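You operate a simulated robot arm through the tools that you are given. There is no shell and no other tool. Be economical: measure what you need, move in short steps, check, and stop when the job is done.

Carry out the task below with a simulated two-armed robot. There is one attempt and no reset: what you move stays moved.

Task
On the top of the wide bench, fold the blue cloth in half, so that its two short edges meet.

The check looks at the end state, three seconds after you hand in, the way a careful person would. Anything else that was tipped, shoved, dropped, spilled or broken makes it a failure. Flat cloth is picked up by pressing the open fingertips on it (5 to 10 N) and closing them slowly along it; thin cloth reads only 2 to 8 mm in the jaws.

Robot
Two 7-joint arms with two-finger parallel grippers on one trunk, on a base that drives. Base frame: it is fixed to the floor where the robot stands at the start and does not move with it; the origin is under the middle of the robot, x ahead of it, y to its left, z up. Lengths are in m, angles in degrees, forces in N, time in s.
The left shoulder is at the start at [0.06, 0.143, 0.926], the right one opposite. With the tool pointing down near the work surface each hand reaches from about 0.32 to 0.74 m from the robot's upright axis, wherever it stands, measured 20 degrees to its own side. Places, roughly: top of the wide bench [0.7, 0.8, 0.8]. Payload 1.57 kg a hand.
The tool frame of a hand sits at the grasp point between the pads (the TCP): z along the fingers, y along the line on which they close. The tips reach 0.03 m beyond it. The gripper opens to 0.11 m. The fingers are 0.024 m wide and 0.012 m thick; the gripper's body (0.048 by 0.112 m) begins 0.078 m behind the TCP.
Orientation is told as [roll, pitch, yaw] about the base's x, y, z axes, in that order, counted from this pose: with the fingers straight down and closing along the base's y, the tool's x points along the base's -x, its y along +y and its z along -z.

Tools
- The arms move only by the tool move_arm. It takes "left_deltas", "right_deltas" or both (then of equal length, played together; a hand with none holds still); each is a list of rows, each a list of 7 numbers: the shift along the tool's x, y, z in units of 40 mm (1.0 is 40 mm), then the turn, a rotation vector about the tool's x, y, z in units of 4 degrees (1.0 is 4 degrees), then the opening in per cent of the stroke, from 0 (shut) to 100 (fully open). In form: [[tx, ty, tz, wx, wy, wz, grip], ...]. A call has 1 to 20 rows; each row shifts and turns the commanded pose from where the row before left it, along the tool's axes as they then stand. A call with a number of a shift or a turn outside -1 to 1 is refused whole. Rows are played at 5 a second. More than 0.05 m and 8.6 degrees between two rows, or a gripper value outside its range, and nothing of the call is played. A pose out of reach is approached as far as the arm can. The call stops where the force on the tool passes 40 N (or 10 N more than at its start, if that is more) or the arm is blocked; 0.2 s more then pass. Each finger travels about 0.045 m/s and halts on what it meets, pressing with about 28 N; the grip force reading is that of the motor and also rises with nothing between the fingers. The clock runs only during rows and for 0.2 s after the last one: add rows that do not move to give the fingers time. It gives the time, the measured TCP pose, the force on the tool (base axes), the opening and the grip force at its end, in the units of the frame above (readings bear some noise), with the torque about the TCP (base axes, N m) and any sound that the robot's microphone picked up.
- Cameras (640 x 400 px; columns grow to the right, rows downward): "scene" is now at [0.0456, -0.025, 1.5314]; the picture's right is [-0.27, -0.96, 0.00], its down [-0.77, 0.21, -0.61] and it looks along [0.58, -0.16, -0.80] (base axes); focal length 259 px, centre (320, 200). "left" rides on the left gripper at [0.07, -0.016, -0.141] in its tool frame; the picture's right is [0.23, 0.97, 0.00], its down [-0.86, 0.20, -0.48] and it looks along [-0.47, 0.11, 0.88] (tool axes); focal length 222 px, centre (320, 200). "right" rides on the right gripper at [0.07, 0.016, -0.141] in its tool frame; the picture's right is [-0.23, 0.97, 0.00], its down [-0.86, -0.20, -0.48] and it looks along [-0.47, -0.11, 0.88] (tool axes); focal length 222 px, centre (320, 200). There is no depth. A picture from a camera that has moved, and an enlarged one, comes with that camera's place and axes in the base frame and with its lens. The place of the scene camera against the robot may be out by one fixed shift of up to 0.012 m in any direction.
- get_image(camera): a new picture of that camera. It takes no simulated time.
- raise_lower(by): slides the trunk up (or, below 0, down) by that many m; the arms and the scene camera ride with it, the base frame stays. It gives what a move gives, with no picture.
- steer(legs): drives the robot by 1 to 6 legs, each [ahead, left, turn to the left] in m, m and degrees, along the robot's own axes; the way and the turn of a leg run together, so that a leg with both is an arc; at most 1.5 m and 180 degrees a leg. The arms and the cameras ride along, it lands a little off, and it stops where it bumps. It gives what a move gives.
- pan_tilt(pan, tilt): turns the head with the scene camera to pan (to the left, within 86 degrees either way) and tilt (down, from -29 to 69), counted from straight ahead of the robot. It gives what a move gives.
- enlarge(camera, box): a new picture of the part [left, top, right, bottom] of that camera's present view, enlarged. It takes no simulated time.
- job_done(): hands the job in; it is judged then, once.

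Work in short steps. Places have to be worked out from the pictures, the camera data and where the tool is seen: move nearer, look again, correct. Check each grasp and each placing, and mend what went wrong. You have 120 turns and 108 pictures in all, those below and enlarged ones among them. Open the grippers and draw the arms clear of the work before you hand the job in, unless the task says otherwise; then end with one line.

The tools are called after "Emit:" as name(argument=value, ...) on one line, values as JSON. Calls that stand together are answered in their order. move_arm: Moves the arms, as the interface text tells. Its arguments: {"type":"object","properties":{"left_deltas":{"type":"array","items":{"type":"array","items":{"type":"number"}}},"right_deltas":{"type":"array","items":{"type":"array","items":{"type":"number"}}}},"required":[]} The other tools are called the same way: raise_lower (by) slides the trunk up or down; steer (legs) drives the base; pan_tilt (pan, tilt) turns the head that bears the scene camera; get_image (camera) takes a picture; enlarge (camera, box) takes an enlarged picture of a part of a camera's view; job_done () hands the job in.

At the start:

```text
time: 0.0
left_ee_pos: [0.4599, 0.0322, 1.0063]
left_orientation: [0.1, 0.0, 0.0]
left_contact_force: [-0.4, 0.1, -0.5]
left_moment: [-0.01, 0.01, 0.05]
left_width: 0.1099
left_grip_force: 0.0
right_ee_pos: [0.3846, -0.4086, 1.0772]
right_orientation: [-0.1, 0.0, 0.0]
right_contact_force: [-0.9, -0.2, 0.2]
right_moment: [0.0, -0.01, -0.01]
right_width: 0.1099
right_grip_force: 0.1
trunk travel left (down, up): [-0.525, 0.065]
robot x, y, heading: [0.0018, 0.0033, 0.1]
head pan, tilt: [-15.5, 52.7]
```

scene: 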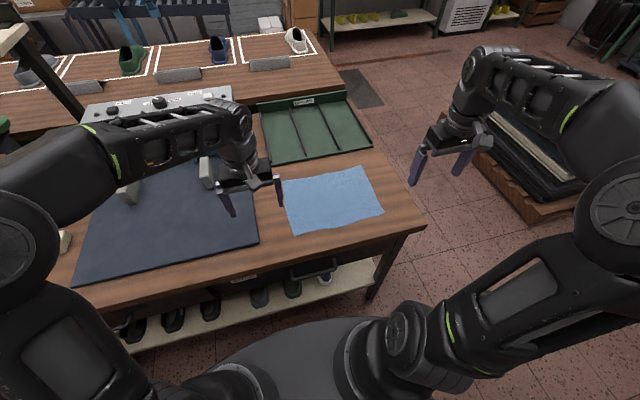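
right: 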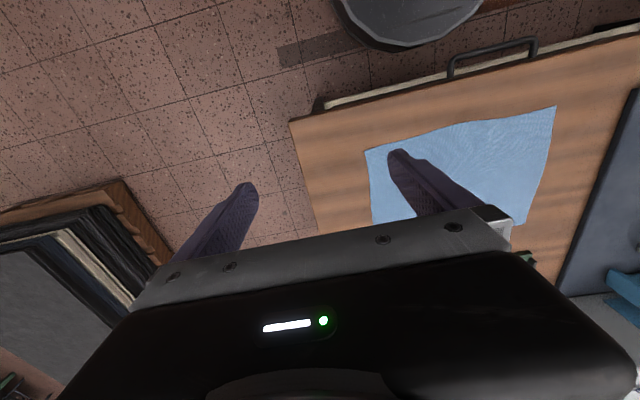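
left: 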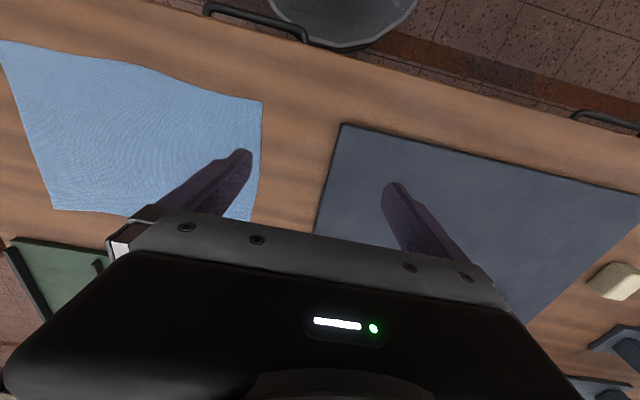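

The cloth is about 0.31 m (along y) by 0.22 m (along x), near x 0.47–0.69, y −0.37 to −0.06. I'll go round to the bench's right end and face +y, so both hands can take the near short edge side by side. I'll drive the first part now.

Emit:
steer(legs=[[-0.05, -0.95, 0], [0, 0, 90], [0, -0.62, 0]])

Emit:
pan_tilt(pan=0, tilt=55)

Emit:
get_image(camera="scene")

```text
time: 11.8
left_ee_pos: [0.5547, -0.5004, 1.0061]
left_orientation: [0.0, 0.0, 87.7]
left_contact_force: [0.5, 0.6, 0.4]
left_moment: [-0.02, 0.01, 0.02]
left_width: 0.11
left_grip_force: 0.1
right_ee_pos: [0.9913, -0.5946, 1.0774]
right_orientation: [0.0, 0.0, 87.6]
right_contact_force: [-0.1, 1.0, 0.0]
right_moment: [-0.01, 0.02, -0.01]
right_width: 0.1099
right_grip_force: 0.0
trunk travel left (down, up): [-0.525, 0.065]
robot x, y, heading: [0.5672, -0.9633, 88.0]
head pan, tilt: [-15.5, 52.7]
```

```text
time: 12.6
left_ee_pos: [0.554, -0.5007, 1.0058]
left_orientation: [0.0, 0.0, 87.7]
left_contact_force: [0.3, 0.3, -0.2]
left_moment: [0.0, 0.03, 0.0]
left_width: 0.1101
left_grip_force: 0.2
right_ee_pos: [0.9896, -0.5951, 1.0754]
right_orientation: [0.0, 0.1, 87.7]
right_contact_force: [-0.9, 0.4, 0.2]
right_moment: [0.04, 0.02, -0.03]
right_width: 0.1102
right_grip_force: 0.0
trunk travel left (down, up): [-0.525, 0.065]
robot x, y, heading: [0.5691, -0.9603, 87.6]
head pan, tilt: [0.0, 55.0]
```

```text
104 pictures are left
camera scene: at [0.5732, -0.9246, 1.5285], right [1.0, -0.04, 0.0], down [-0.03, -0.82, -0.57], along [0.02, 0.57, -0.82], focal length 259 px, centre (320, 200)
```

scene: 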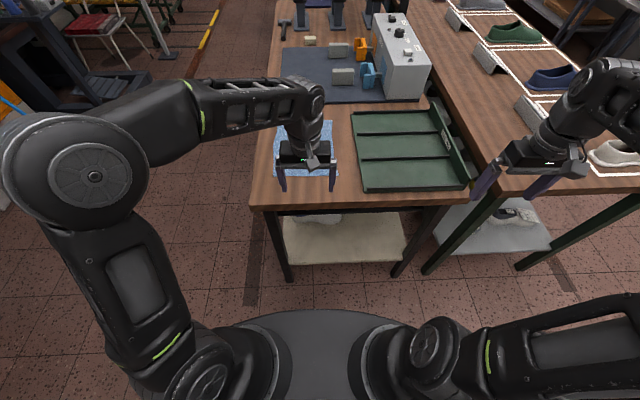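

The bench end is at y ≈ −0.44, and the base has about 0.23 m of clearance ahead. I'll drive closer and straighten the heading.

Emit:
steer(legs=[[0.16, -0.01, 2.2]])

Emit:
move_arm(left_deltas=[[0.8, -0.9, 0, 0, 0, 0, 100], [0.8, -0.9, 0, 0, 0, 0, 100], [0.8, 0, 0, 0, 0, 0, 100], [0.8, 0, 0, 0, 0, 0, 100], [0, 0, 0, 0, 0, 0, 100]])

Emit:
get_image(camera="scene")

```text
time: 14.0
left_ee_pos: [0.552, -0.3444, 1.0055]
left_orientation: [0.1, 0.1, 89.8]
left_contact_force: [-0.2, 0.5, 0.5]
left_moment: [0.0, -0.02, -0.05]
left_width: 0.1101
left_grip_force: 0.0
right_ee_pos: [0.9903, -0.4209, 1.0759]
right_orientation: [0.0, 0.2, 89.9]
right_contact_force: [-0.6, -0.3, -0.2]
right_moment: [-0.04, -0.04, 0.0]
right_width: 0.1099
right_grip_force: 0.0
trunk travel left (down, up): [-0.525, 0.065]
robot x, y, heading: [0.5807, -0.8076, 89.6]
head pan, tilt: [0.0, 55.0]
```

```text
time: 15.2
left_ee_pos: [0.621, -0.4734, 1.0072]
left_orientation: [0.0, -0.1, 89.8]
left_contact_force: [-0.3, -0.4, 1.1]
left_moment: [0.0, 0.04, 0.02]
left_width: 0.1102
left_grip_force: 0.1
right_ee_pos: [0.9907, -0.4223, 1.077]
right_orientation: [0.0, 0.0, 89.7]
right_contact_force: [0.2, 0.1, -1.0]
right_moment: [0.01, -0.01, 0.0]
right_width: 0.1098
right_grip_force: 0.0
trunk travel left (down, up): [-0.525, 0.065]
robot x, y, heading: [0.5834, -0.8035, 89.7]
head pan, tilt: [0.0, 55.0]
```

```text
103 pictures are left
camera scene: at [0.585, -0.7675, 1.5285], right [1.0, 0.0, 0.0], down [0.0, -0.82, -0.57], along [0.0, 0.57, -0.82], focal length 259 px, centre (320, 200)
```

scene: 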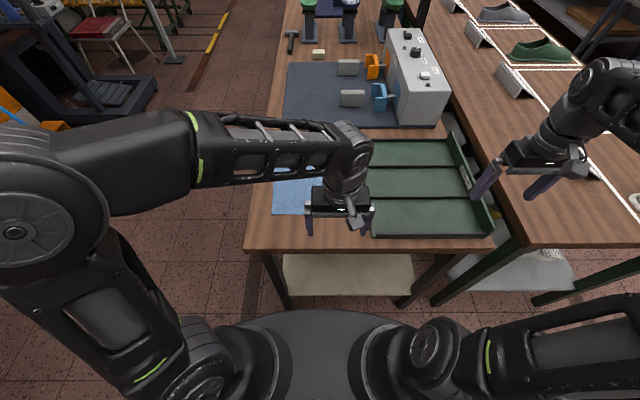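

Tool +y is base −x here, so I moved the left hand the wrong way. I'll shift it left to uncover the cloth.

Emit:
move_arm(left_deltas=[[0, 1, 0, 0, 0, 0, 100], [0, 1, 0, 0, 0, 0, 100], [0, 1, 0, 0, 0, 0, 100], [0, 1, 0, 0, 0, 0, 100], [0, 1, 0, 0, 0, 0, 100], [0, 1, 0, 0, 0, 0, 100], [0, 1, 0, 0, 0, 0, 100], [0, 0, 0, 0, 0, 0, 100]])

Emit:
get_image(camera="scene")

Emit:
get_image(camera="right")

Emit:
get_image(camera="left")

```text
time: 17.0
left_ee_pos: [0.3414, -0.4722, 1.0077]
left_orientation: [0.0, 0.0, 89.9]
left_contact_force: [-0.6, -0.4, 1.0]
left_moment: [0.0, 0.0, -0.02]
left_width: 0.1101
left_grip_force: 0.1
right_ee_pos: [0.9909, -0.4223, 1.0757]
right_orientation: [-0.1, 0.0, 89.8]
right_contact_force: [-0.8, 1.1, 0.4]
right_moment: [-0.01, 0.02, 0.01]
right_width: 0.11
right_grip_force: 0.1
trunk travel left (down, up): [-0.525, 0.065]
robot x, y, heading: [0.5845, -0.8073, 89.8]
head pan, tilt: [0.0, 55.0]
```

```text
102 pictures are left
camera scene: at [0.5853, -0.7678, 1.5285], right [1.0, 0.0, 0.0], down [0.0, -0.82, -0.57], along [0.0, 0.57, -0.82], focal length 259 px, centre (320, 200)
```

scene: 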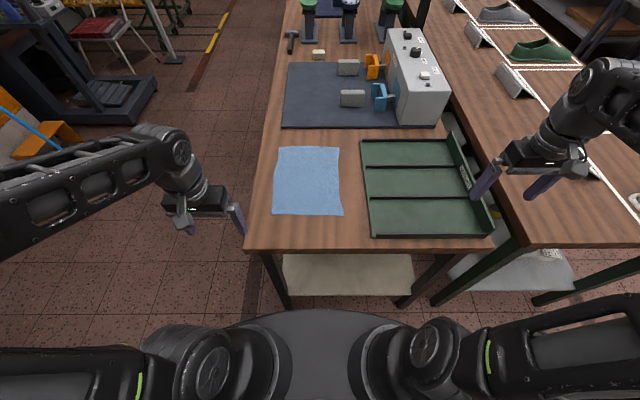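

```text
101 pictures are left
camera right: at [0.9731, -0.4921, 1.217], right [-0.97, 0.23, 0.0], down [0.2, 0.85, 0.48], along [0.11, 0.47, -0.88], focal length 222 px, centre (320, 200)
```

right: 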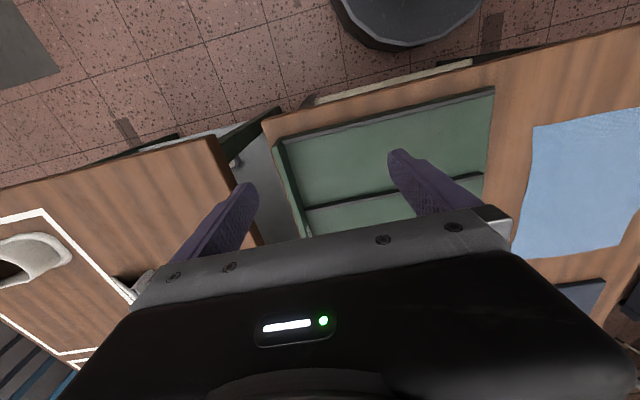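

```text
100 pictures are left
camera left: at [0.3577, -0.5416, 1.1483], right [-0.97, -0.22, 0.0], down [-0.2, 0.86, 0.48], along [-0.11, 0.47, -0.88], focal length 222 px, centre (320, 200)
```

left: 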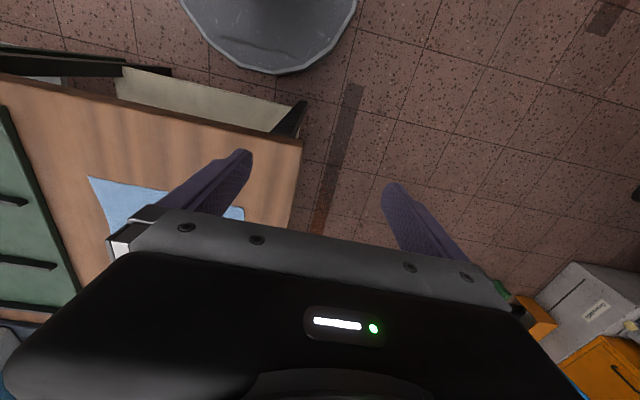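

The two views together put the bench top nearer z ≈ 0.86. That places the cloth at x ≈ 0.44–0.65, y ≈ −0.36 to −0.075. I'll bring both hands above the two near corners, with the tips still clear, and look.

Emit:
move_arm(left_deltas=[[-0.3, -0.3, 0, 0, 0, 0, 40], [-0.3, -0.3, 0, 0, 0, 0, 40], [-0.3, -0.3, 0, 0, 0, 0, 40], [-0.3, -0.3, 0, 0, 0, 0, 40], [-0.3, -0.3, 0.2, 0, 0, 0, 40], [-0.3, -0.3, 0.2, 0, 0, 0, 40], [-0.3, -0.3, 0.2, 0, 0, 0, 40], [-0.3, -0.3, 0.2, 0, 0, 0, 40], [-0.3, -0.3, 0.2, 0, 0, 0, 40], [-0.3, -0.3, 0.2, 0, 0, 0, 40], [0, 0, 0, 0, 0, 0, 40]], right_deltas=[[-0.17, 0.9, 0, 0, 0, 0, 40], [-0.17, 0.9, 0, 0, 0, 0, 40], [-0.17, 0.9, 0.2, 0, 0, 0, 40], [-0.17, 0.9, 0.2, 0, 0, 0, 40], [-0.17, 0.9, 0.2, 0, 0, 0, 40], [-0.17, 0.9, 0.4, 0, 0, 0, 40], [-0.17, 0.9, 0.4, 0, 0, 0, 40], [-0.17, 0.9, 0.4, 0, 0, 0, 40], [-0.17, 0.9, 0.5, 0, 0, 0, 40], [-0.17, 0.9, 0.5, 0, 0, 0, 40], [0, 0, 0, 0, 0, 0, 40]])

Emit:
get_image(camera="scene")

Emit:
get_image(camera="right")

Emit:
get_image(camera="left")

```text
time: 19.4
left_ee_pos: [0.4616, -0.3528, 0.9571]
left_orientation: [0.1, 0.0, 89.8]
left_contact_force: [-0.3, -1.9, 0.6]
left_moment: [0.02, 0.01, 0.03]
left_width: 0.0439
left_grip_force: 0.1
right_ee_pos: [0.6292, -0.353, 0.9648]
right_orientation: [0.0, 0.0, 89.7]
right_contact_force: [0.3, 0.1, 0.2]
right_moment: [-0.02, 0.03, -0.02]
right_width: 0.0441
right_grip_force: 0.0
trunk travel left (down, up): [-0.525, 0.065]
robot x, y, heading: [0.5828, -0.8101, 90.1]
head pan, tilt: [0.0, 55.0]
```

```text
99 pictures are left
camera scene: at [0.5852, -0.7683, 1.5286], right [1.0, 0.0, 0.0], down [0.0, -0.82, -0.57], along [0.0, 0.57, -0.82], focal length 259 px, centre (320, 200)
```

scene: 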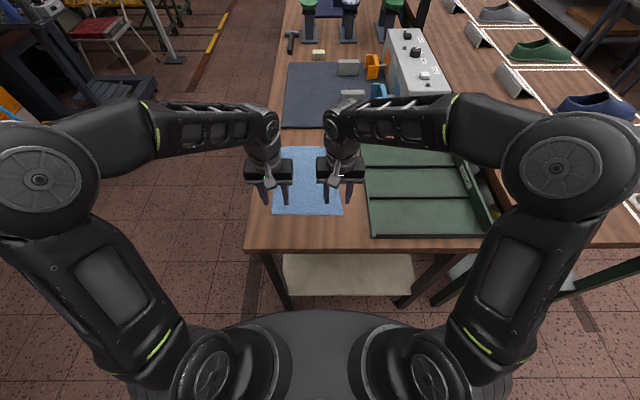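

```text
98 pictures are left
camera right: at [0.6119, -0.4234, 1.1053], right [-0.97, 0.23, 0.0], down [0.2, 0.85, 0.48], along [0.11, 0.47, -0.88], focal length 222 px, centre (320, 200)
```

right: 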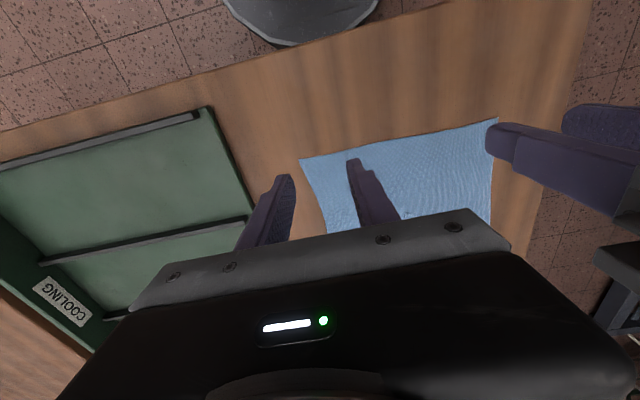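

```text
97 pictures are left
camera left: at [0.4782, -0.423, 1.0989], right [-0.97, -0.22, 0.0], down [-0.2, 0.86, 0.48], along [-0.11, 0.47, -0.88], focal length 222 px, centre (320, 200)
```

left: 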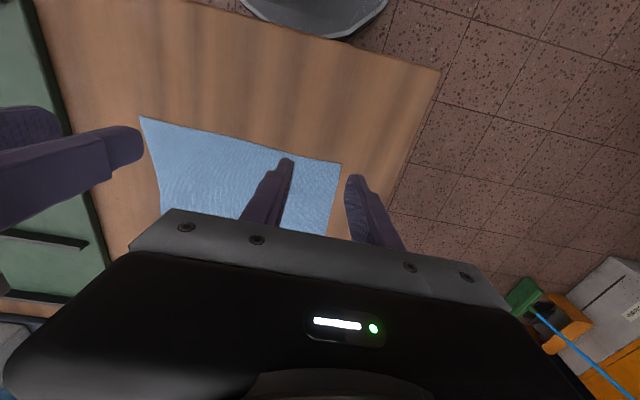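

Triangulating the two wrist cameras gives a bench top at z ≈ 0.85 and near corners at about (0.434, −0.343) and (0.653, −0.345). I'll line the hands up just inside the corners and descend to about 12 mm above the cloth.

Emit:
move_arm(left_deltas=[[-0.25, -0.1, 0, 0, 0, 0, 40], [-0.25, -0.1, 0, 0, 0, 0, 40], [0, 0, 0.5, 0, 0, 0, 40], [0, 0, 0.5, 0, 0, 0, 40], [0, 0, 0.3, 0, 0, 0, 40], [0, 0, 0.3, 0, 0, 0, 40], [0, 0, 0, 0, 0, 0, 40]], right_deltas=[[-0.25, 0.14, 0, 0, 0, 0, 40], [-0.25, 0.14, 0, 0, 0, 0, 40], [0, 0, 0.5, 0, 0, 0, 40], [0, 0, 0.5, 0, 0, 0, 40], [0, 0, 0.4, 0, 0, 0, 40], [0, 0, 0.4, 0, 0, 0, 40], [0, 0, 0, 0, 0, 0, 40]])

Emit:
get_image(camera="right")

Emit:
get_image(camera="left")

```text
time: 21.0
left_ee_pos: [0.472, -0.333, 0.8947]
left_orientation: [0.0, 0.1, 89.7]
left_contact_force: [0.0, -0.3, -0.3]
left_moment: [0.0, -0.03, 0.05]
left_width: 0.0441
left_grip_force: 0.1
right_ee_pos: [0.6189, -0.3341, 0.8908]
right_orientation: [0.0, 0.0, 89.8]
right_contact_force: [0.0, -0.2, 1.0]
right_moment: [0.03, -0.01, 0.0]
right_width: 0.0441
right_grip_force: 0.0
trunk travel left (down, up): [-0.525, 0.065]
robot x, y, heading: [0.5845, -0.8059, 89.8]
head pan, tilt: [0.0, 55.0]
```

```text
96 pictures are left
camera right: at [0.6018, -0.4035, 1.0317], right [-0.97, 0.23, 0.0], down [0.2, 0.85, 0.48], along [0.11, 0.47, -0.88], focal length 222 px, centre (320, 200)
```

right: 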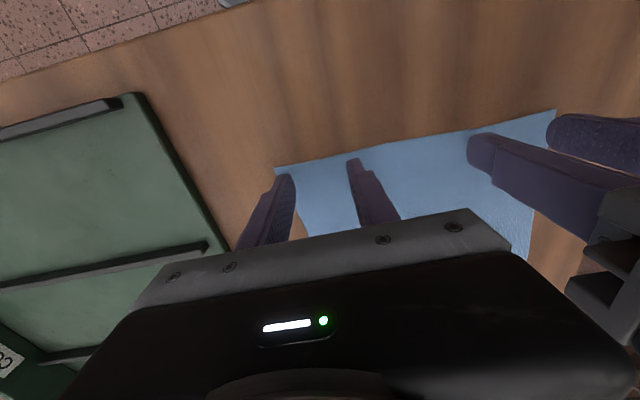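

```text
95 pictures are left
camera left: at [0.4878, -0.4025, 1.0359], right [-0.97, -0.22, 0.0], down [-0.2, 0.86, 0.48], along [-0.11, 0.47, -0.88], focal length 222 px, centre (320, 200)
```

left: 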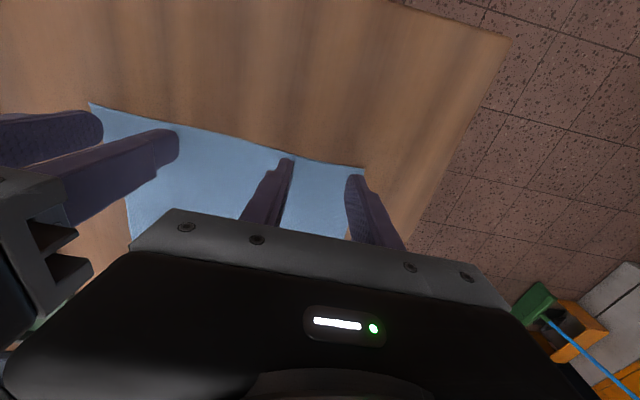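

Both tips sit just inside the near edge, with the outer fingers close to the side edges. I'll shift a few mm inward and press down slowly.

Emit:
move_arm(left_deltas=[[-0.05, -0.12, 0.1, 0, 0, 0, 40], [0, 0, 0.1, 0, 0, 0, 40], [0, 0, 0.06, 0, 0, 0, 40], [0, 0, 0, 0, 0, 0, 40]], right_deltas=[[-0.05, 0.12, 0.06, 0, 0, 0, 40], [0, 0, 0.06, 0, 0, 0, 40], [0, 0, 0.05, 0, 0, 0, 40], [0, 0, 0, 0, 0, 0, 40]])

```text
time: 22.0
left_ee_pos: [0.4752, -0.3308, 0.8841]
left_orientation: [0.1, 0.0, 89.8]
left_contact_force: [0.2, -0.1, -0.1]
left_moment: [0.0, -0.03, 0.0]
left_width: 0.044
left_grip_force: 0.1
right_ee_pos: [0.6145, -0.3305, 0.8842]
right_orientation: [0.0, -0.1, 89.8]
right_contact_force: [0.7, 0.0, -0.3]
right_moment: [-0.01, 0.02, 0.03]
right_width: 0.0439
right_grip_force: 0.1
trunk travel left (down, up): [-0.525, 0.065]
robot x, y, heading: [0.5802, -0.8048, 89.8]
head pan, tilt: [0.0, 55.0]
```

There's no contact at z 0.884, so I'll continue down in 2 mm steps.

Emit:
move_arm(left_deltas=[[0, 0, 0.05, 0, 0, 0, 40], [0, 0, 0.05, 0, 0, 0, 40], [0, 0, 0, 0, 0, 0, 40]], right_deltas=[[0, 0, 0.05, 0, 0, 0, 40], [0, 0, 0.05, 0, 0, 0, 40], [0, 0, 0, 0, 0, 0, 40]])

```text
time: 22.8
left_ee_pos: [0.4756, -0.3298, 0.8813]
left_orientation: [0.0, -0.1, 89.8]
left_contact_force: [0.2, -0.4, 7.2]
left_moment: [-0.04, 0.02, -0.02]
left_width: 0.044
left_grip_force: 0.1
right_ee_pos: [0.6151, -0.3305, 0.8822]
right_orientation: [0.0, -0.1, 89.9]
right_contact_force: [-0.5, 0.7, -0.2]
right_moment: [0.03, -0.02, 0.0]
right_width: 0.044
right_grip_force: 0.0
trunk travel left (down, up): [-0.525, 0.065]
robot x, y, heading: [0.5824, -0.8056, 89.7]
head pan, tilt: [0.0, 55.0]
```

The left hand presses at 7 N, which is in range. The right hand needs a little more.

Emit:
move_arm(right_deltas=[[0, 0, 0.04, 0, 0, 0, 40], [0, 0, 0.0, 0, 0, 0, 40]])

```text
time: 23.4
left_ee_pos: [0.4758, -0.3311, 0.8807]
left_orientation: [0.0, -0.1, 89.8]
left_contact_force: [0.6, 1.4, 4.5]
left_moment: [0.02, 0.05, 0.01]
left_width: 0.0441
left_grip_force: 0.1
right_ee_pos: [0.6153, -0.331, 0.8809]
right_orientation: [0.1, -0.1, 89.8]
right_contact_force: [0.5, -1.2, 11.7]
right_moment: [-0.11, -0.12, -0.02]
right_width: 0.044
right_grip_force: 0.0
trunk travel left (down, up): [-0.525, 0.065]
robot x, y, heading: [0.5796, -0.802, 89.9]
head pan, tilt: [0.0, 55.0]
```

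Contact forces are about 5 N on the left and 11 N on the right. I'll even them slightly and close both grippers slowly.

Emit:
move_arm(left_deltas=[[0, 0, 0.01, 0, 0, 0, 36], [0, 0, 0, 0, 0, 0, 32], [0, 0, 0, 0, 0, 0, 28], [0, 0, 0, 0, 0, 0, 24], [0, 0, 0, 0, 0, 0, 20], [0, 0, 0, 0, 0, 0, 16], [0, 0, 0, 0, 0, 0, 12], [0, 0, 0, 0, 0, 0, 8], [0, 0, 0, 0, 0, 0, 4], [0, 0, 0, 0, 0, 0, 0], [0, 0, 0, 0, 0, 0, 0], [0, 0, 0, 0, 0, 0, 0]], right_deltas=[[0, 0, -0.01, 0, 0, 0, 36], [0, 0, 0, 0, 0, 0, 32], [0, 0, 0, 0, 0, 0, 28], [0, 0, 0, 0, 0, 0, 24], [0, 0, 0, 0, 0, 0, 20], [0, 0, 0, 0, 0, 0, 16], [0, 0, 0, 0, 0, 0, 12], [0, 0, 0, 0, 0, 0, 8], [0, 0, 0, 0, 0, 0, 4], [0, 0, 0, 0, 0, 0, 0], [0, 0, 0, 0, 0, 0, 0], [0, 0, 0, 0, 0, 0, 0]])

Emit:
get_image(camera="right")

Emit:
get_image(camera="left")

```text
time: 26.0
left_ee_pos: [0.476, -0.3313, 0.8815]
left_orientation: [0.1, -0.2, 89.7]
left_contact_force: [8.9, 1.1, 14.2]
left_moment: [-0.02, -0.24, 0.04]
left_width: 0.0019
left_grip_force: 23.8
right_ee_pos: [0.6134, -0.3322, 0.8815]
right_orientation: [0.1, -0.2, 89.9]
right_contact_force: [-7.7, -0.2, 18.7]
right_moment: [0.02, 0.31, -0.05]
right_width: 0.0053
right_grip_force: 24.9
trunk travel left (down, up): [-0.525, 0.065]
robot x, y, heading: [0.5847, -0.805, 89.7]
head pan, tilt: [0.0, 55.0]
```

```text
94 pictures are left
camera right: at [0.5967, -0.4017, 1.0223], right [-0.97, 0.23, 0.0], down [0.2, 0.85, 0.48], along [0.11, 0.47, -0.88], focal length 222 px, centre (320, 200)
```

right: 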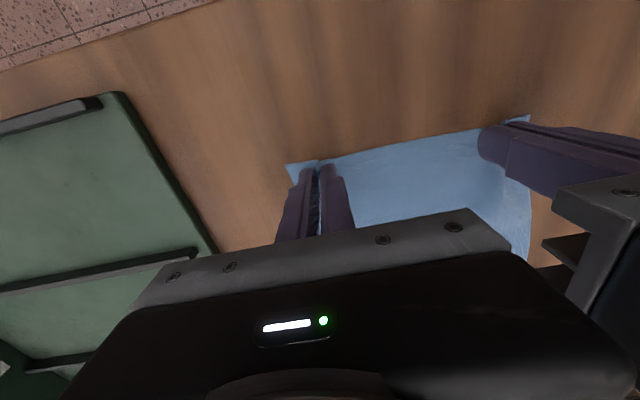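

```text
93 pictures are left
camera left: at [0.492, -0.4018, 1.0218], right [-0.97, -0.22, 0.0], down [-0.2, 0.85, 0.48], along [-0.11, 0.47, -0.88], focal length 222 px, centre (320, 200)
```

left: 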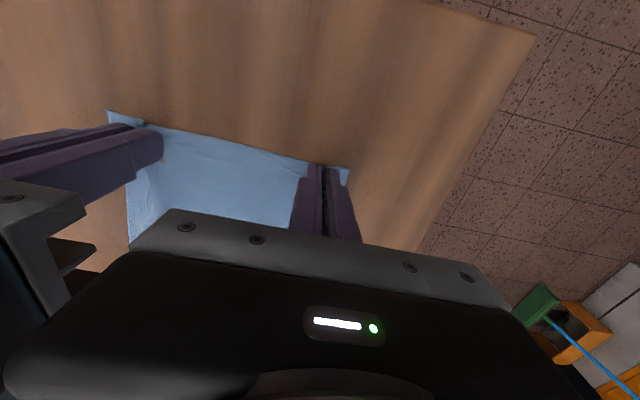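

Both seem to have gathered cloth, reading 2 mm on the left and 5 mm on the right. I'll lift 4 cm to check the grasps.

Emit:
move_arm(left_deltas=[[0, 0, -0.25, 0, 0, 0, 0], [0, 0, -0.25, 0, 0, 0, 0], [0, 0, -0.25, 0, 0, 0, 0], [0, 0, -0.25, 0, 0, 0, 0], [0, 0, 0, 0, 0, 0, 0]], right_deltas=[[0, 0, -0.25, 0, 0, 0, 0], [0, 0, -0.25, 0, 0, 0, 0], [0, 0, -0.25, 0, 0, 0, 0], [0, 0, -0.25, 0, 0, 0, 0], [0, 0, 0, 0, 0, 0, 0]])

Emit:
get_image(camera="right")

Emit:
get_image(camera="left")

```text
time: 27.2
left_ee_pos: [0.4757, -0.3299, 0.9192]
left_orientation: [0.0, 0.0, 89.8]
left_contact_force: [13.5, 0.1, 0.7]
left_moment: [0.03, -0.4, 0.07]
left_width: 0.0019
left_grip_force: 23.3
right_ee_pos: [0.6142, -0.33, 0.9203]
right_orientation: [0.0, 0.0, 89.8]
right_contact_force: [-12.3, 0.1, 0.1]
right_moment: [0.02, 0.42, -0.04]
right_width: 0.0026
right_grip_force: 23.7
trunk travel left (down, up): [-0.525, 0.065]
robot x, y, heading: [0.5825, -0.807, 89.9]
head pan, tilt: [0.0, 55.0]
```

```text
92 pictures are left
camera right: at [0.5975, -0.4005, 1.061], right [-0.97, 0.23, 0.0], down [0.2, 0.85, 0.48], along [0.11, 0.47, -0.88], focal length 222 px, centre (320, 200)
```

right: 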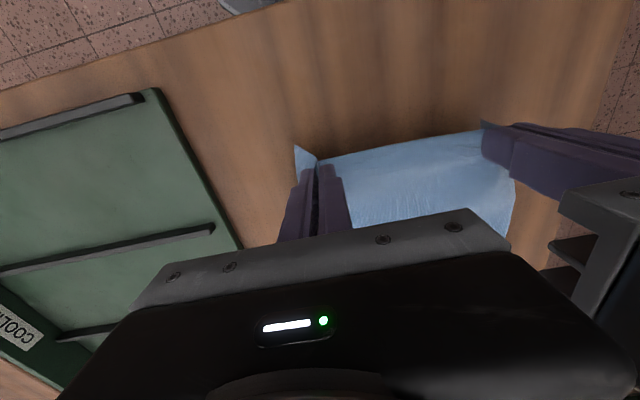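

```text
91 pictures are left
camera left: at [0.4908, -0.3997, 1.0607], right [-0.97, -0.22, 0.0], down [-0.2, 0.86, 0.48], along [-0.11, 0.47, -0.88], focal length 222 px, centre (320, 200)
```

left: 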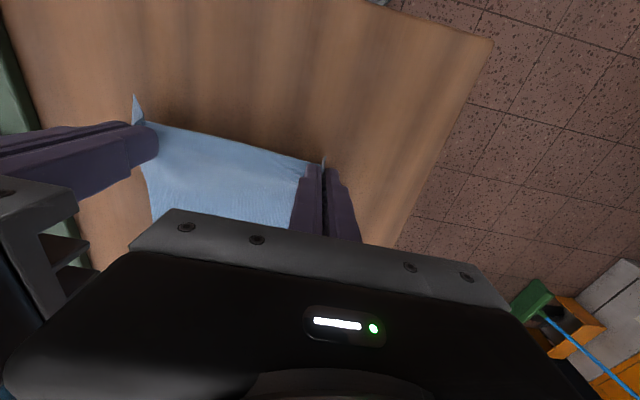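

Both corners are held, and the stretch between the hands reads about 13 N. I'll ease that by bringing the hands inward slightly, lower a bit, and drag the cloth 7 cm toward the robot so its far edge is within reach.

Emit:
move_arm(left_deltas=[[0, -0.06, 0.25, 0, 0, 0, 0], [0.2, 0, 0.2, 0, 0, 0, 0], [0.25, 0, 0, 0, 0, 0, 0], [0.25, 0, 0, 0, 0, 0, 0], [0.25, 0, 0, 0, 0, 0, 0], [0.25, 0, 0, 0, 0, 0, 0], [0.25, 0, 0, 0, 0, 0, 0], [0.25, 0, 0, 0, 0, 0, 0], [0, 0, 0, 0, 0, 0, 0]], right_deltas=[[0, 0.06, 0.25, 0, 0, 0, 0], [0.2, 0, 0.2, 0, 0, 0, 0], [0.25, 0, 0, 0, 0, 0, 0], [0.25, 0, 0, 0, 0, 0, 0], [0.25, 0, 0, 0, 0, 0, 0], [0.25, 0, 0, 0, 0, 0, 0], [0.25, 0, 0, 0, 0, 0, 0], [0.25, 0, 0, 0, 0, 0, 0], [0, 0, 0, 0, 0, 0, 0]])

Emit:
get_image(camera="scene")

Emit:
get_image(camera="right")

```text
time: 29.2
left_ee_pos: [0.4784, -0.3975, 0.9017]
left_orientation: [0.1, 0.1, 89.8]
left_contact_force: [4.9, 0.4, -0.2]
left_moment: [0.0, -0.14, 0.09]
left_width: 0.002
left_grip_force: 23.3
right_ee_pos: [0.612, -0.3981, 0.9025]
right_orientation: [0.0, 0.0, 89.8]
right_contact_force: [-4.3, -0.6, 0.3]
right_moment: [-0.03, 0.16, 0.03]
right_width: 0.0018
right_grip_force: 22.8
trunk travel left (down, up): [-0.525, 0.065]
robot x, y, heading: [0.5795, -0.805, 89.7]
head pan, tilt: [0.0, 55.0]
```

```text
90 pictures are left
camera scene: at [0.5849, -0.7676, 1.5285], right [1.0, 0.0, 0.0], down [0.0, -0.82, -0.57], along [0.0, 0.57, -0.82], focal length 259 px, centre (320, 200)
```

scene: 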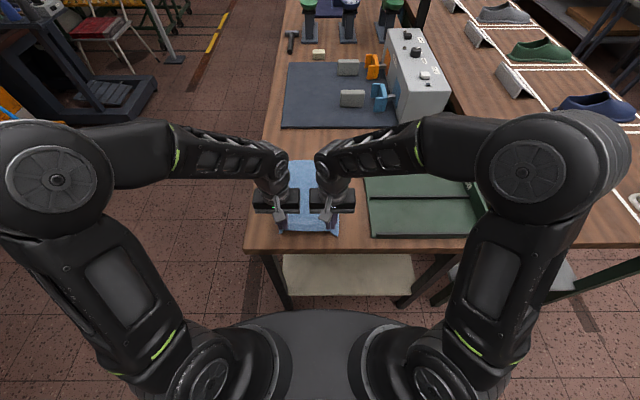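

```text
89 pictures are left
camera right: at [0.5945, -0.4679, 1.0434], right [-0.97, 0.23, 0.0], down [0.2, 0.85, 0.48], along [0.11, 0.47, -0.88], focal length 222 px, centre (320, 200)
```

right: 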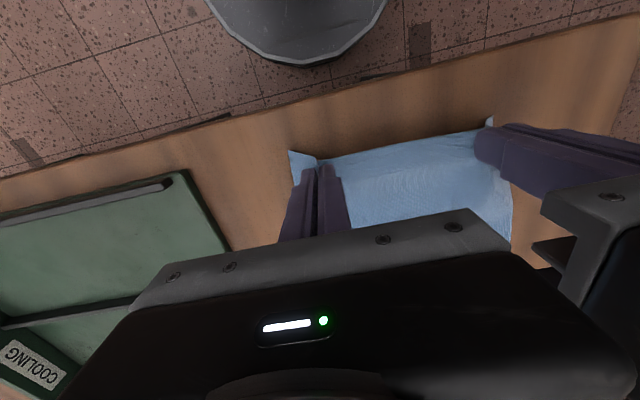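

The cloth slid about 7 cm, and its far edge is now near y ≈ −0.12, within reach. This pinch covers the full 24 mm finger width and would leave a wide tucked-back strip after folding. I'll set the edge down, release, and regrasp with less overlap.

Emit:
move_arm(left_deltas=[[0, 0.06, 0.25, 0, 0, 0, 0], [0, 0, 0.23, 0, 0, 0, 0], [0, 0, 0, 0, 0, 0, 10], [0, 0, 0, 0, 0, 0, 20], [0, 0, 0, 0, 0, 0, 30], [0, 0, 0, 0, 0, 0, 40], [0, 0, 0, 0, 0, 0, 40], [0, 0, -0.5, 0, 0, 0, 40], [0, 0.5, -0.8, 0, 0, 0, 40], [0.3, 0.8, -0.8, 0, 0, 0, 40], [0, 0, 0, 0, 0, 0, 40]], right_deltas=[[0, -0.06, 0.25, 0, 0, 0, 0], [0, 0, 0.25, 0, 0, 0, 0], [0, 0, 0, 0, 0, 0, 10], [0, 0, 0, 0, 0, 0, 20], [0, 0, 0, 0, 0, 0, 30], [0, 0, 0, 0, 0, 0, 40], [0, 0, 0, 0, 0, 0, 40], [0, 0, -0.5, 0, 0, 0, 40], [0, -0.5, -0.8, 0, 0, 0, 40], [0.3, -0.8, -0.8, 0, 0, 0, 40], [0, 0, 0, 0, 0, 0, 40]])

Emit:
get_image(camera="scene")

Emit:
get_image(camera="right")

Emit:
get_image(camera="left")

```text
time: 31.6
left_ee_pos: [0.4251, -0.4111, 0.9667]
left_orientation: [0.0, 0.1, 89.9]
left_contact_force: [0.0, 0.9, -0.5]
left_moment: [-0.01, -0.02, -0.01]
left_width: 0.0439
left_grip_force: 0.1
right_ee_pos: [0.6657, -0.4118, 0.9657]
right_orientation: [-0.1, 0.2, 89.8]
right_contact_force: [0.2, 0.1, -0.1]
right_moment: [-0.03, -0.04, 0.0]
right_width: 0.0439
right_grip_force: 0.2
trunk travel left (down, up): [-0.525, 0.065]
robot x, y, heading: [0.578, -0.8022, 90.0]
head pan, tilt: [0.0, 55.0]
```

```text
88 pictures are left
camera scene: at [0.5849, -0.7666, 1.5284], right [1.0, 0.0, 0.0], down [0.0, -0.82, -0.57], along [0.0, 0.57, -0.82], focal length 259 px, centre (320, 200)
```

scene: 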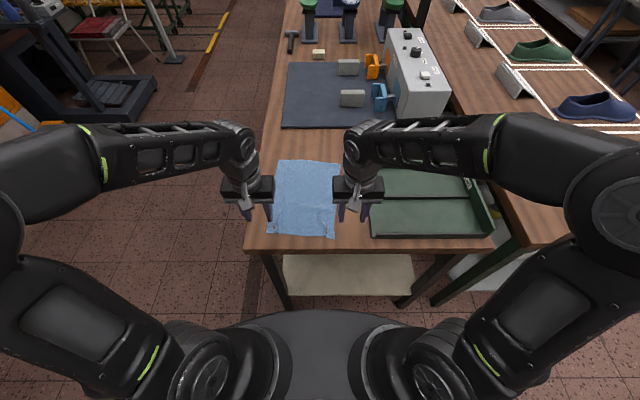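

```text
87 pictures are left
camera right: at [0.6478, -0.4817, 1.1065], right [-0.97, 0.23, 0.0], down [0.2, 0.86, 0.48], along [0.11, 0.46, -0.88], focal length 222 px, centre (320, 200)
```

right: 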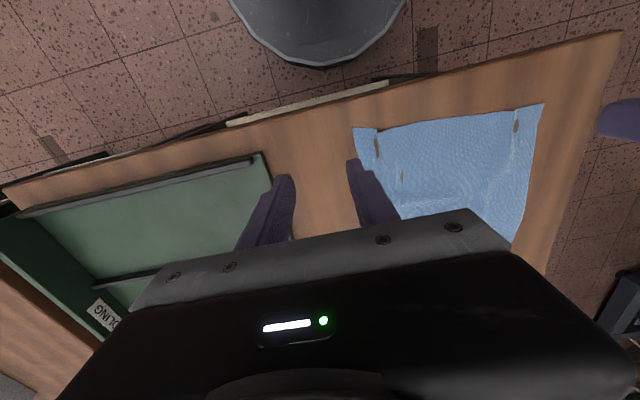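

```text
86 pictures are left
camera left: at [0.4405, -0.4802, 1.107], right [-0.97, -0.22, 0.0], down [-0.2, 0.86, 0.48], along [-0.11, 0.47, -0.88], focal length 222 px, centre (320, 200)
```

left: 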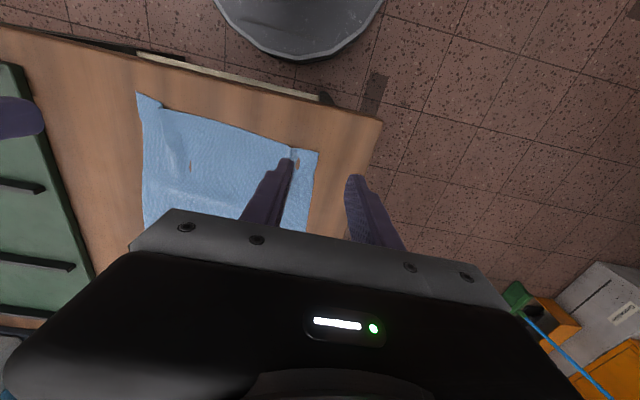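

The pinched spots kept some shape. I'll enlarge the view to see the near edge.

Emit:
enlarge(camera="right", box=[330, 80, 570, 230])

Emit:
enlarge(camera="scene", box=[240, 140, 370, 250])

```text
2.67 times, centred on (450, 155) of right
camera zoom: at [0.6478, -0.4817, 1.1065], right [-0.97, 0.23, 0.0], down [0.2, 0.86, 0.48], along [0.11, 0.46, -0.88], focal length 592 px, centre (-27, 320)
```

zoom: 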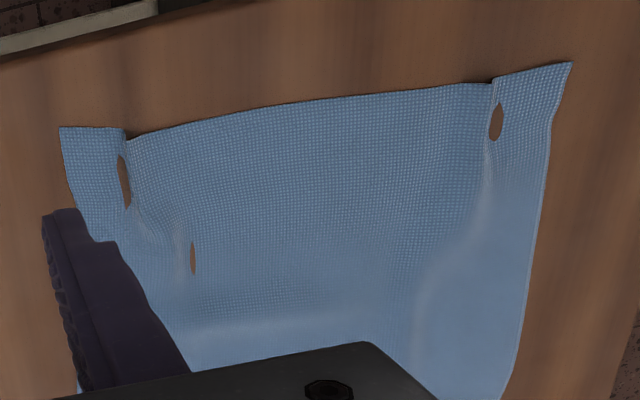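

```text
3.64 times, centred on (305, 195) of scene
camera zoom: at [0.5849, -0.7666, 1.5284], right [1.0, 0.0, 0.0], down [0.0, -0.82, -0.57], along [0.0, 0.57, -0.82], focal length 943 px, centre (374, 218)
```

zoom: 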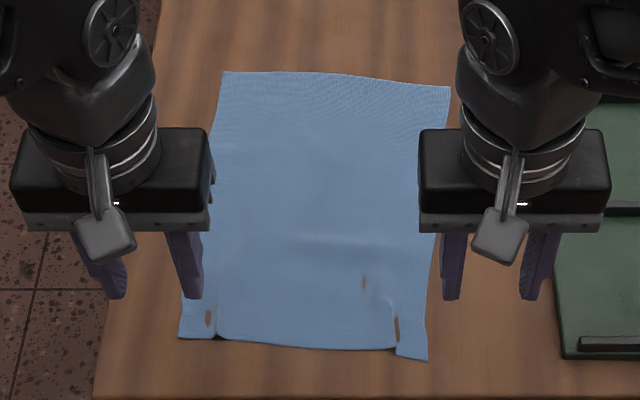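

The cloth lies nearly flat, slightly skewed. Near corners are about (0.424, −0.408) and (0.624, −0.430), and the far edge runs from (0.437, −0.121) to (0.659, −0.141). I'll regrasp with a narrower opening and only about 10 mm overlap on the edge.

Emit:
move_arm(left_deltas=[[0, -0.25, 0, 0, 0, 0, 25], [0, -0.25, 0.3, 0, 0, 0, 25], [0, -0.25, 0.4, 0, 0, 0, 25], [0, 0, 0.4, 0, 0, 0, 25], [0, 0, 0.4, 0, 0, 0, 25], [0, 0, 0.3, 0, 0, 0, 25], [0, 0, 0, 0, 0, 0, 25]], right_deltas=[[0.12, 0.6, 0, 0, 0, 0, 25], [0.12, 0.6, 0.3, 0, 0, 0, 25], [0.12, 0.59, 0.4, 0, 0, 0, 25], [0, 0, 0.4, 0, 0, 0, 25], [0, 0, 0.4, 0, 0, 0, 25], [0, 0, 0.3, 0, 0, 0, 25], [0, 0, 0, 0, 0, 0, 25]])

Emit:
get_image(camera="right")

Emit:
get_image(camera="left")

```text
time: 33.2
left_ee_pos: [0.4542, -0.4104, 0.8945]
left_orientation: [0.0, 0.1, 89.8]
left_contact_force: [-0.9, 0.5, 1.0]
left_moment: [-0.01, 0.0, -0.02]
left_width: 0.0275
left_grip_force: 0.0
right_ee_pos: [0.5949, -0.4259, 0.8928]
right_orientation: [0.0, 0.0, 89.7]
right_contact_force: [0.1, -0.3, -0.1]
right_moment: [-0.01, -0.02, 0.0]
right_width: 0.0275
right_grip_force: 0.1
trunk travel left (down, up): [-0.525, 0.065]
robot x, y, heading: [0.583, -0.8044, 89.8]
head pan, tilt: [0.0, 55.0]
```

```text
83 pictures are left
camera right: at [0.5769, -0.4949, 1.0349], right [-0.97, 0.23, 0.0], down [0.2, 0.85, 0.48], along [0.11, 0.47, -0.88], focal length 222 px, centre (320, 200)
```

right: 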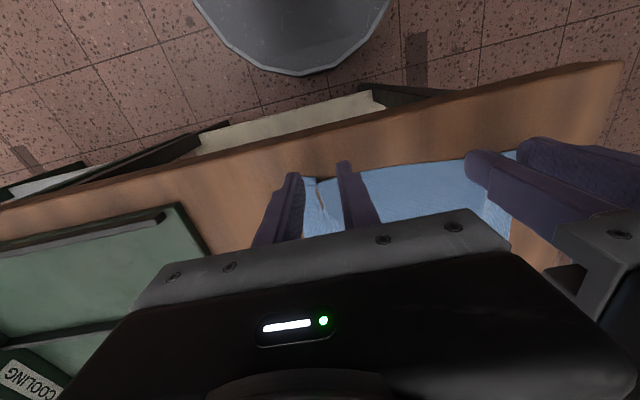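

```text
82 pictures are left
camera left: at [0.4697, -0.4805, 1.0352], right [-0.97, -0.22, 0.0], down [-0.2, 0.86, 0.48], along [-0.11, 0.47, -0.88], focal length 222 px, centre (320, 200)
```

left: 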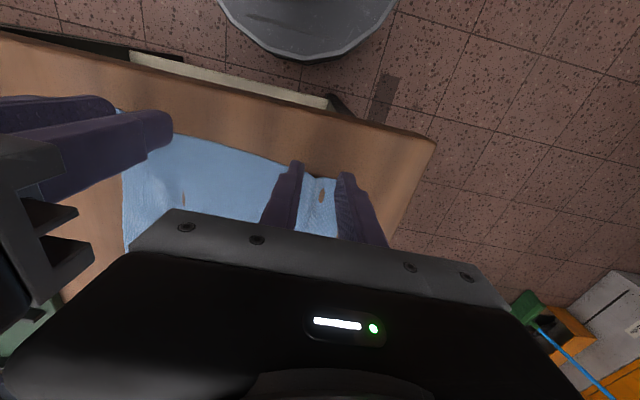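

Both hands straddle the edge as planned. I'll press down to the earlier contact height (z ≈ 0.881).

Emit:
move_arm(left_deltas=[[0, 0, 0.15, 0, 0, 0, 25], [0, 0, 0.1, 0, 0, 0, 25], [0, 0, 0.06, 0, 0, 0, 25], [0, 0, 0, 0, 0, 0, 25]], right_deltas=[[0, 0, 0.15, 0, 0, 0, 25], [0, 0, 0.08, 0, 0, 0, 25], [0, 0, 0.06, 0, 0, 0, 25], [0, 0, 0, 0, 0, 0, 25]])

```text
time: 34.2
left_ee_pos: [0.4547, -0.4106, 0.882]
left_orientation: [0.0, 0.1, 89.8]
left_contact_force: [0.5, 0.0, -0.6]
left_moment: [-0.02, -0.01, -0.02]
left_width: 0.0277
left_grip_force: 0.1
right_ee_pos: [0.5937, -0.4253, 0.8821]
right_orientation: [0.0, 0.0, 89.8]
right_contact_force: [0.4, 0.1, 0.2]
right_moment: [-0.02, 0.01, 0.05]
right_width: 0.0274
right_grip_force: 0.0
trunk travel left (down, up): [-0.525, 0.065]
robot x, y, heading: [0.5827, -0.8081, 89.6]
head pan, tilt: [0.0, 55.0]
```

Not touching yet, so I'll go a couple of mm more.

Emit:
move_arm(left_deltas=[[0, 0, 0.04, 0, 0, 0, 25], [0, 0, 0.03, 0, 0, 0, 25], [0, 0, 0, 0, 0, 0, 25]], right_deltas=[[0, 0, 0.04, 0, 0, 0, 25], [0, 0, 0.03, 0, 0, 0, 25], [0, 0, 0, 0, 0, 0, 25]])

```text
time: 35.0
left_ee_pos: [0.4547, -0.4092, 0.881]
left_orientation: [0.0, -0.3, 89.8]
left_contact_force: [-0.8, -1.2, 22.2]
left_moment: [0.17, 0.07, 0.0]
left_width: 0.0275
left_grip_force: 0.0
right_ee_pos: [0.5943, -0.4252, 0.8811]
right_orientation: [0.1, -0.1, 89.8]
right_contact_force: [-0.7, 1.9, 7.8]
right_moment: [0.13, -0.08, 0.05]
right_width: 0.0273
right_grip_force: 0.1
trunk travel left (down, up): [-0.525, 0.065]
robot x, y, heading: [0.583, -0.8037, 89.9]
head pan, tilt: [0.0, 55.0]
```

The left hand is too hard at 22 N, so I'll ease it up by about 1.3 mm. The right at 8 N is fine. Then I'll close slowly.

Emit:
move_arm(left_deltas=[[0, 0, -0.033, 0, 0, 0, 25], [0, 0, 0, 0, 0, 0, 21], [0, 0, 0, 0, 0, 0, 17], [0, 0, 0, 0, 0, 0, 13], [0, 0, 0, 0, 0, 0, 9], [0, 0, 0, 0, 0, 0, 5], [0, 0, 0, 0, 0, 0, 0], [0, 0, 0, 0, 0, 0, 0], [0, 0, 0, 0, 0, 0, 0]], right_deltas=[[0, 0, 0, 0, 0, 0, 25], [0, 0, 0, 0, 0, 0, 21], [0, 0, 0, 0, 0, 0, 17], [0, 0, 0, 0, 0, 0, 13], [0, 0, 0, 0, 0, 0, 9], [0, 0, 0, 0, 0, 0, 5], [0, 0, 0, 0, 0, 0, 0], [0, 0, 0, 0, 0, 0, 0], [0, 0, 0, 0, 0, 0, 0]])

Emit:
move_arm(left_deltas=[[0, 0, -0.25, 0, 0, 0, 0], [0, 0, -0.25, 0, 0, 0, 0], [0, 0, -0.25, 0, 0, 0, 0], [0, 0, -0.25, 0, 0, 0, 0], [0, 0, 0, 0, 0, 0, 0]], right_deltas=[[0, 0, -0.25, 0, 0, 0, 0], [0, 0, -0.25, 0, 0, 0, 0], [0, 0, -0.25, 0, 0, 0, 0], [0, 0, -0.25, 0, 0, 0, 0], [0, 0, 0, 0, 0, 0, 0]])

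Emit:
get_image(camera="right")

Emit:
get_image(camera="left")

```text
time: 37.0
left_ee_pos: [0.4556, -0.4129, 0.8822]
left_orientation: [0.0, -0.2, 89.8]
left_contact_force: [2.9, -3.3, 16.5]
left_moment: [0.05, -0.14, -0.02]
left_width: 0.004
left_grip_force: 24.9
right_ee_pos: [0.5937, -0.4253, 0.8812]
right_orientation: [0.1, -0.2, 89.8]
right_contact_force: [-0.4, 1.8, 24.2]
right_moment: [0.26, -0.04, 0.01]
right_width: 0.0018
right_grip_force: 23.7
trunk travel left (down, up): [-0.525, 0.065]
robot x, y, heading: [0.5817, -0.801, 89.6]
head pan, tilt: [0.0, 55.0]
```

```text
time: 38.2
left_ee_pos: [0.454, -0.4094, 0.9202]
left_orientation: [0.0, 0.0, 89.7]
left_contact_force: [4.7, 0.2, -0.2]
left_moment: [0.0, -0.19, -0.02]
left_width: 0.0022
left_grip_force: 23.3
right_ee_pos: [0.5957, -0.4244, 0.9209]
right_orientation: [0.0, 0.0, 89.8]
right_contact_force: [-5.0, 0.3, 0.3]
right_moment: [0.02, 0.14, 0.07]
right_width: 0.0019
right_grip_force: 23.8
trunk travel left (down, up): [-0.525, 0.065]
robot x, y, heading: [0.5784, -0.8056, 90.2]
head pan, tilt: [0.0, 55.0]
```

```text
81 pictures are left
camera right: at [0.5772, -0.4943, 1.0613], right [-0.97, 0.23, 0.0], down [0.2, 0.85, 0.48], along [0.11, 0.47, -0.88], focal length 222 px, centre (320, 200)
```

right: 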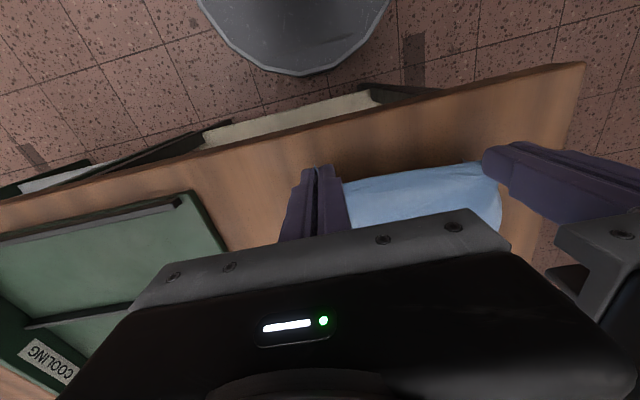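

```text
80 pictures are left
camera left: at [0.4688, -0.4794, 1.0613], right [-0.97, -0.22, 0.0], down [-0.2, 0.86, 0.48], along [-0.11, 0.47, -0.88], focal length 222 px, centre (320, 200)
```

left: 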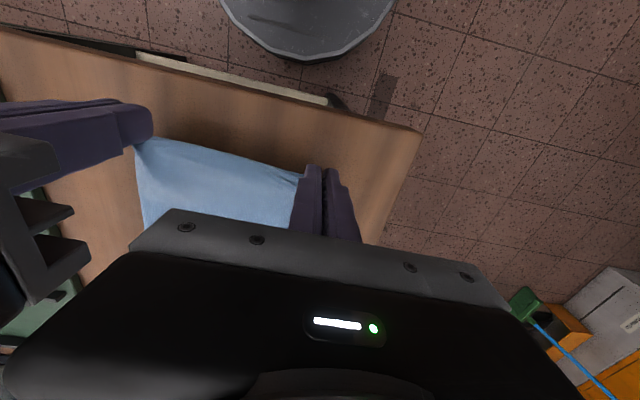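

Both corners are gripped with a short overlap and light tension. I'll carry the edge over in an arc toward the far edge while shifting about 2 cm in +x to match the far edge's position.

Emit:
move_arm(left_deltas=[[-0.21, -0.03, -0.31, 0, 0, 0, 0], [-0.21, -0.03, -0.31, 0, 0, 0, 0], [-0.21, -0.03, -0.31, 0, 0, 0, 0], [-0.21, -0.03, -0.31, 0, 0, 0, 0], [-0.31, -0.03, -0.24, 0, 0, 0, 0], [-0.31, -0.03, -0.24, 0, 0, 0, 0], [-0.31, -0.03, -0.24, 0, 0, 0, 0], [-0.31, -0.03, -0.24, 0, 0, 0, 0], [-0.38, -0.03, -0.06, 0, 0, 0, 0], [-0.38, -0.03, -0.06, 0, 0, 0, 0], [-0.38, -0.03, -0.06, 0, 0, 0, 0], [-0.38, -0.03, -0.06, 0, 0, 0, 0], [-0.39, -0.03, 0.07, 0, 0, 0, 0], [-0.39, -0.03, 0.07, 0, 0, 0, 0], [-0.39, -0.03, 0.07, 0, 0, 0, 0], [-0.39, -0.03, 0.07, 0, 0, 0, 0], [0, 0, 0, 0, 0, 0, 0]], right_deltas=[[-0.21, -0.03, -0.31, 0, 0, 0, 0], [-0.21, -0.03, -0.31, 0, 0, 0, 0], [-0.21, -0.03, -0.31, 0, 0, 0, 0], [-0.21, -0.03, -0.31, 0, 0, 0, 0], [-0.31, -0.03, -0.24, 0, 0, 0, 0], [-0.31, -0.03, -0.24, 0, 0, 0, 0], [-0.31, -0.03, -0.24, 0, 0, 0, 0], [-0.31, -0.03, -0.24, 0, 0, 0, 0], [-0.38, -0.03, -0.06, 0, 0, 0, 0], [-0.38, -0.03, -0.06, 0, 0, 0, 0], [-0.38, -0.03, -0.06, 0, 0, 0, 0], [-0.38, -0.03, -0.06, 0, 0, 0, 0], [-0.39, -0.03, 0.07, 0, 0, 0, 0], [-0.39, -0.03, 0.07, 0, 0, 0, 0], [-0.39, -0.03, 0.07, 0, 0, 0, 0], [-0.39, -0.03, 0.07, 0, 0, 0, 0], [0, 0, 0, 0, 0, 0, 0]])

Emit:
get_image(camera="scene")

Emit:
get_image(camera="right")

Emit:
get_image(camera="left")

```text
time: 41.8
left_ee_pos: [0.4733, -0.2042, 1.0066]
left_orientation: [0.0, 0.0, 89.9]
left_contact_force: [5.5, 0.2, 0.2]
left_moment: [0.0, -0.17, -0.06]
left_width: 0.0019
left_grip_force: 23.6
right_ee_pos: [0.6155, -0.2202, 1.0065]
right_orientation: [0.0, 0.0, 89.9]
right_contact_force: [-6.1, 0.6, -0.5]
right_moment: [-0.03, 0.14, 0.11]
right_width: 0.0018
right_grip_force: 23.4
trunk travel left (down, up): [-0.525, 0.065]
robot x, y, heading: [0.5814, -0.8051, 89.8]
head pan, tilt: [0.0, 55.0]
```

```text
79 pictures are left
camera scene: at [0.5849, -0.7682, 1.5286], right [1.0, 0.0, 0.0], down [0.0, -0.82, -0.57], along [0.0, 0.57, -0.82], focal length 259 px, centre (320, 200)
```

scene: 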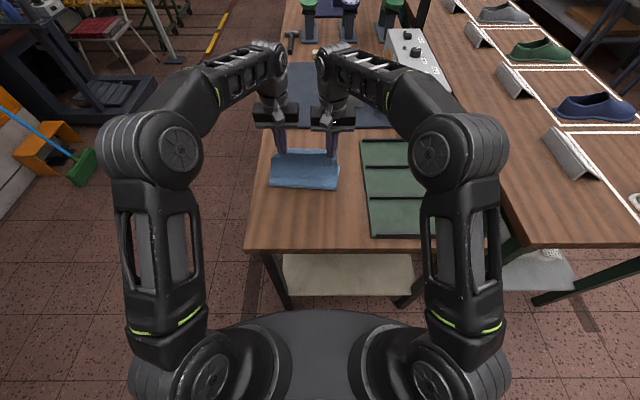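

```text
78 pictures are left
camera right: at [0.5977, -0.2885, 1.1473], right [-0.97, 0.23, 0.0], down [0.2, 0.85, 0.48], along [0.11, 0.47, -0.88], focal length 222 px, centre (320, 200)
```

right: 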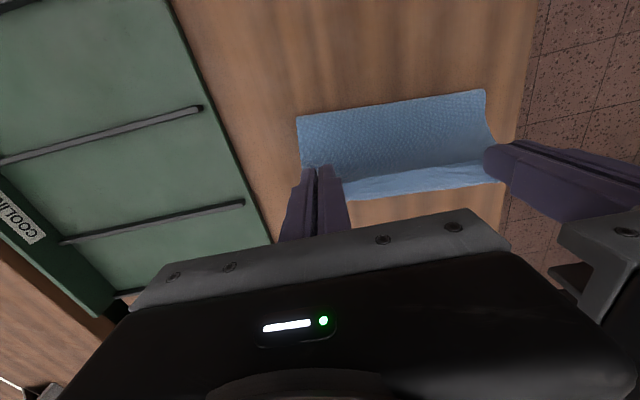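

```text
77 pictures are left
camera left: at [0.4887, -0.2746, 1.1476], right [-0.97, -0.22, 0.0], down [-0.2, 0.86, 0.48], along [-0.11, 0.47, -0.88], focal length 222 px, centre (320, 200)
```

left: 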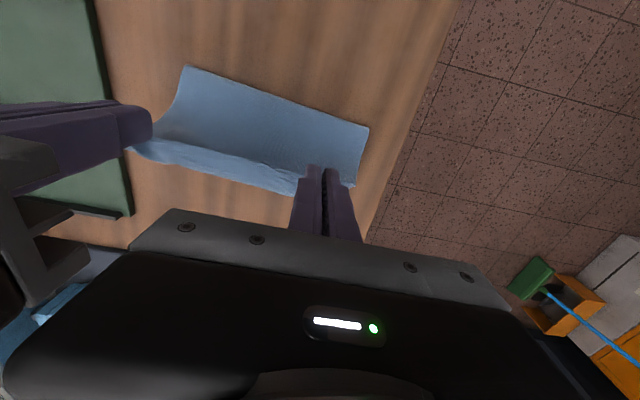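

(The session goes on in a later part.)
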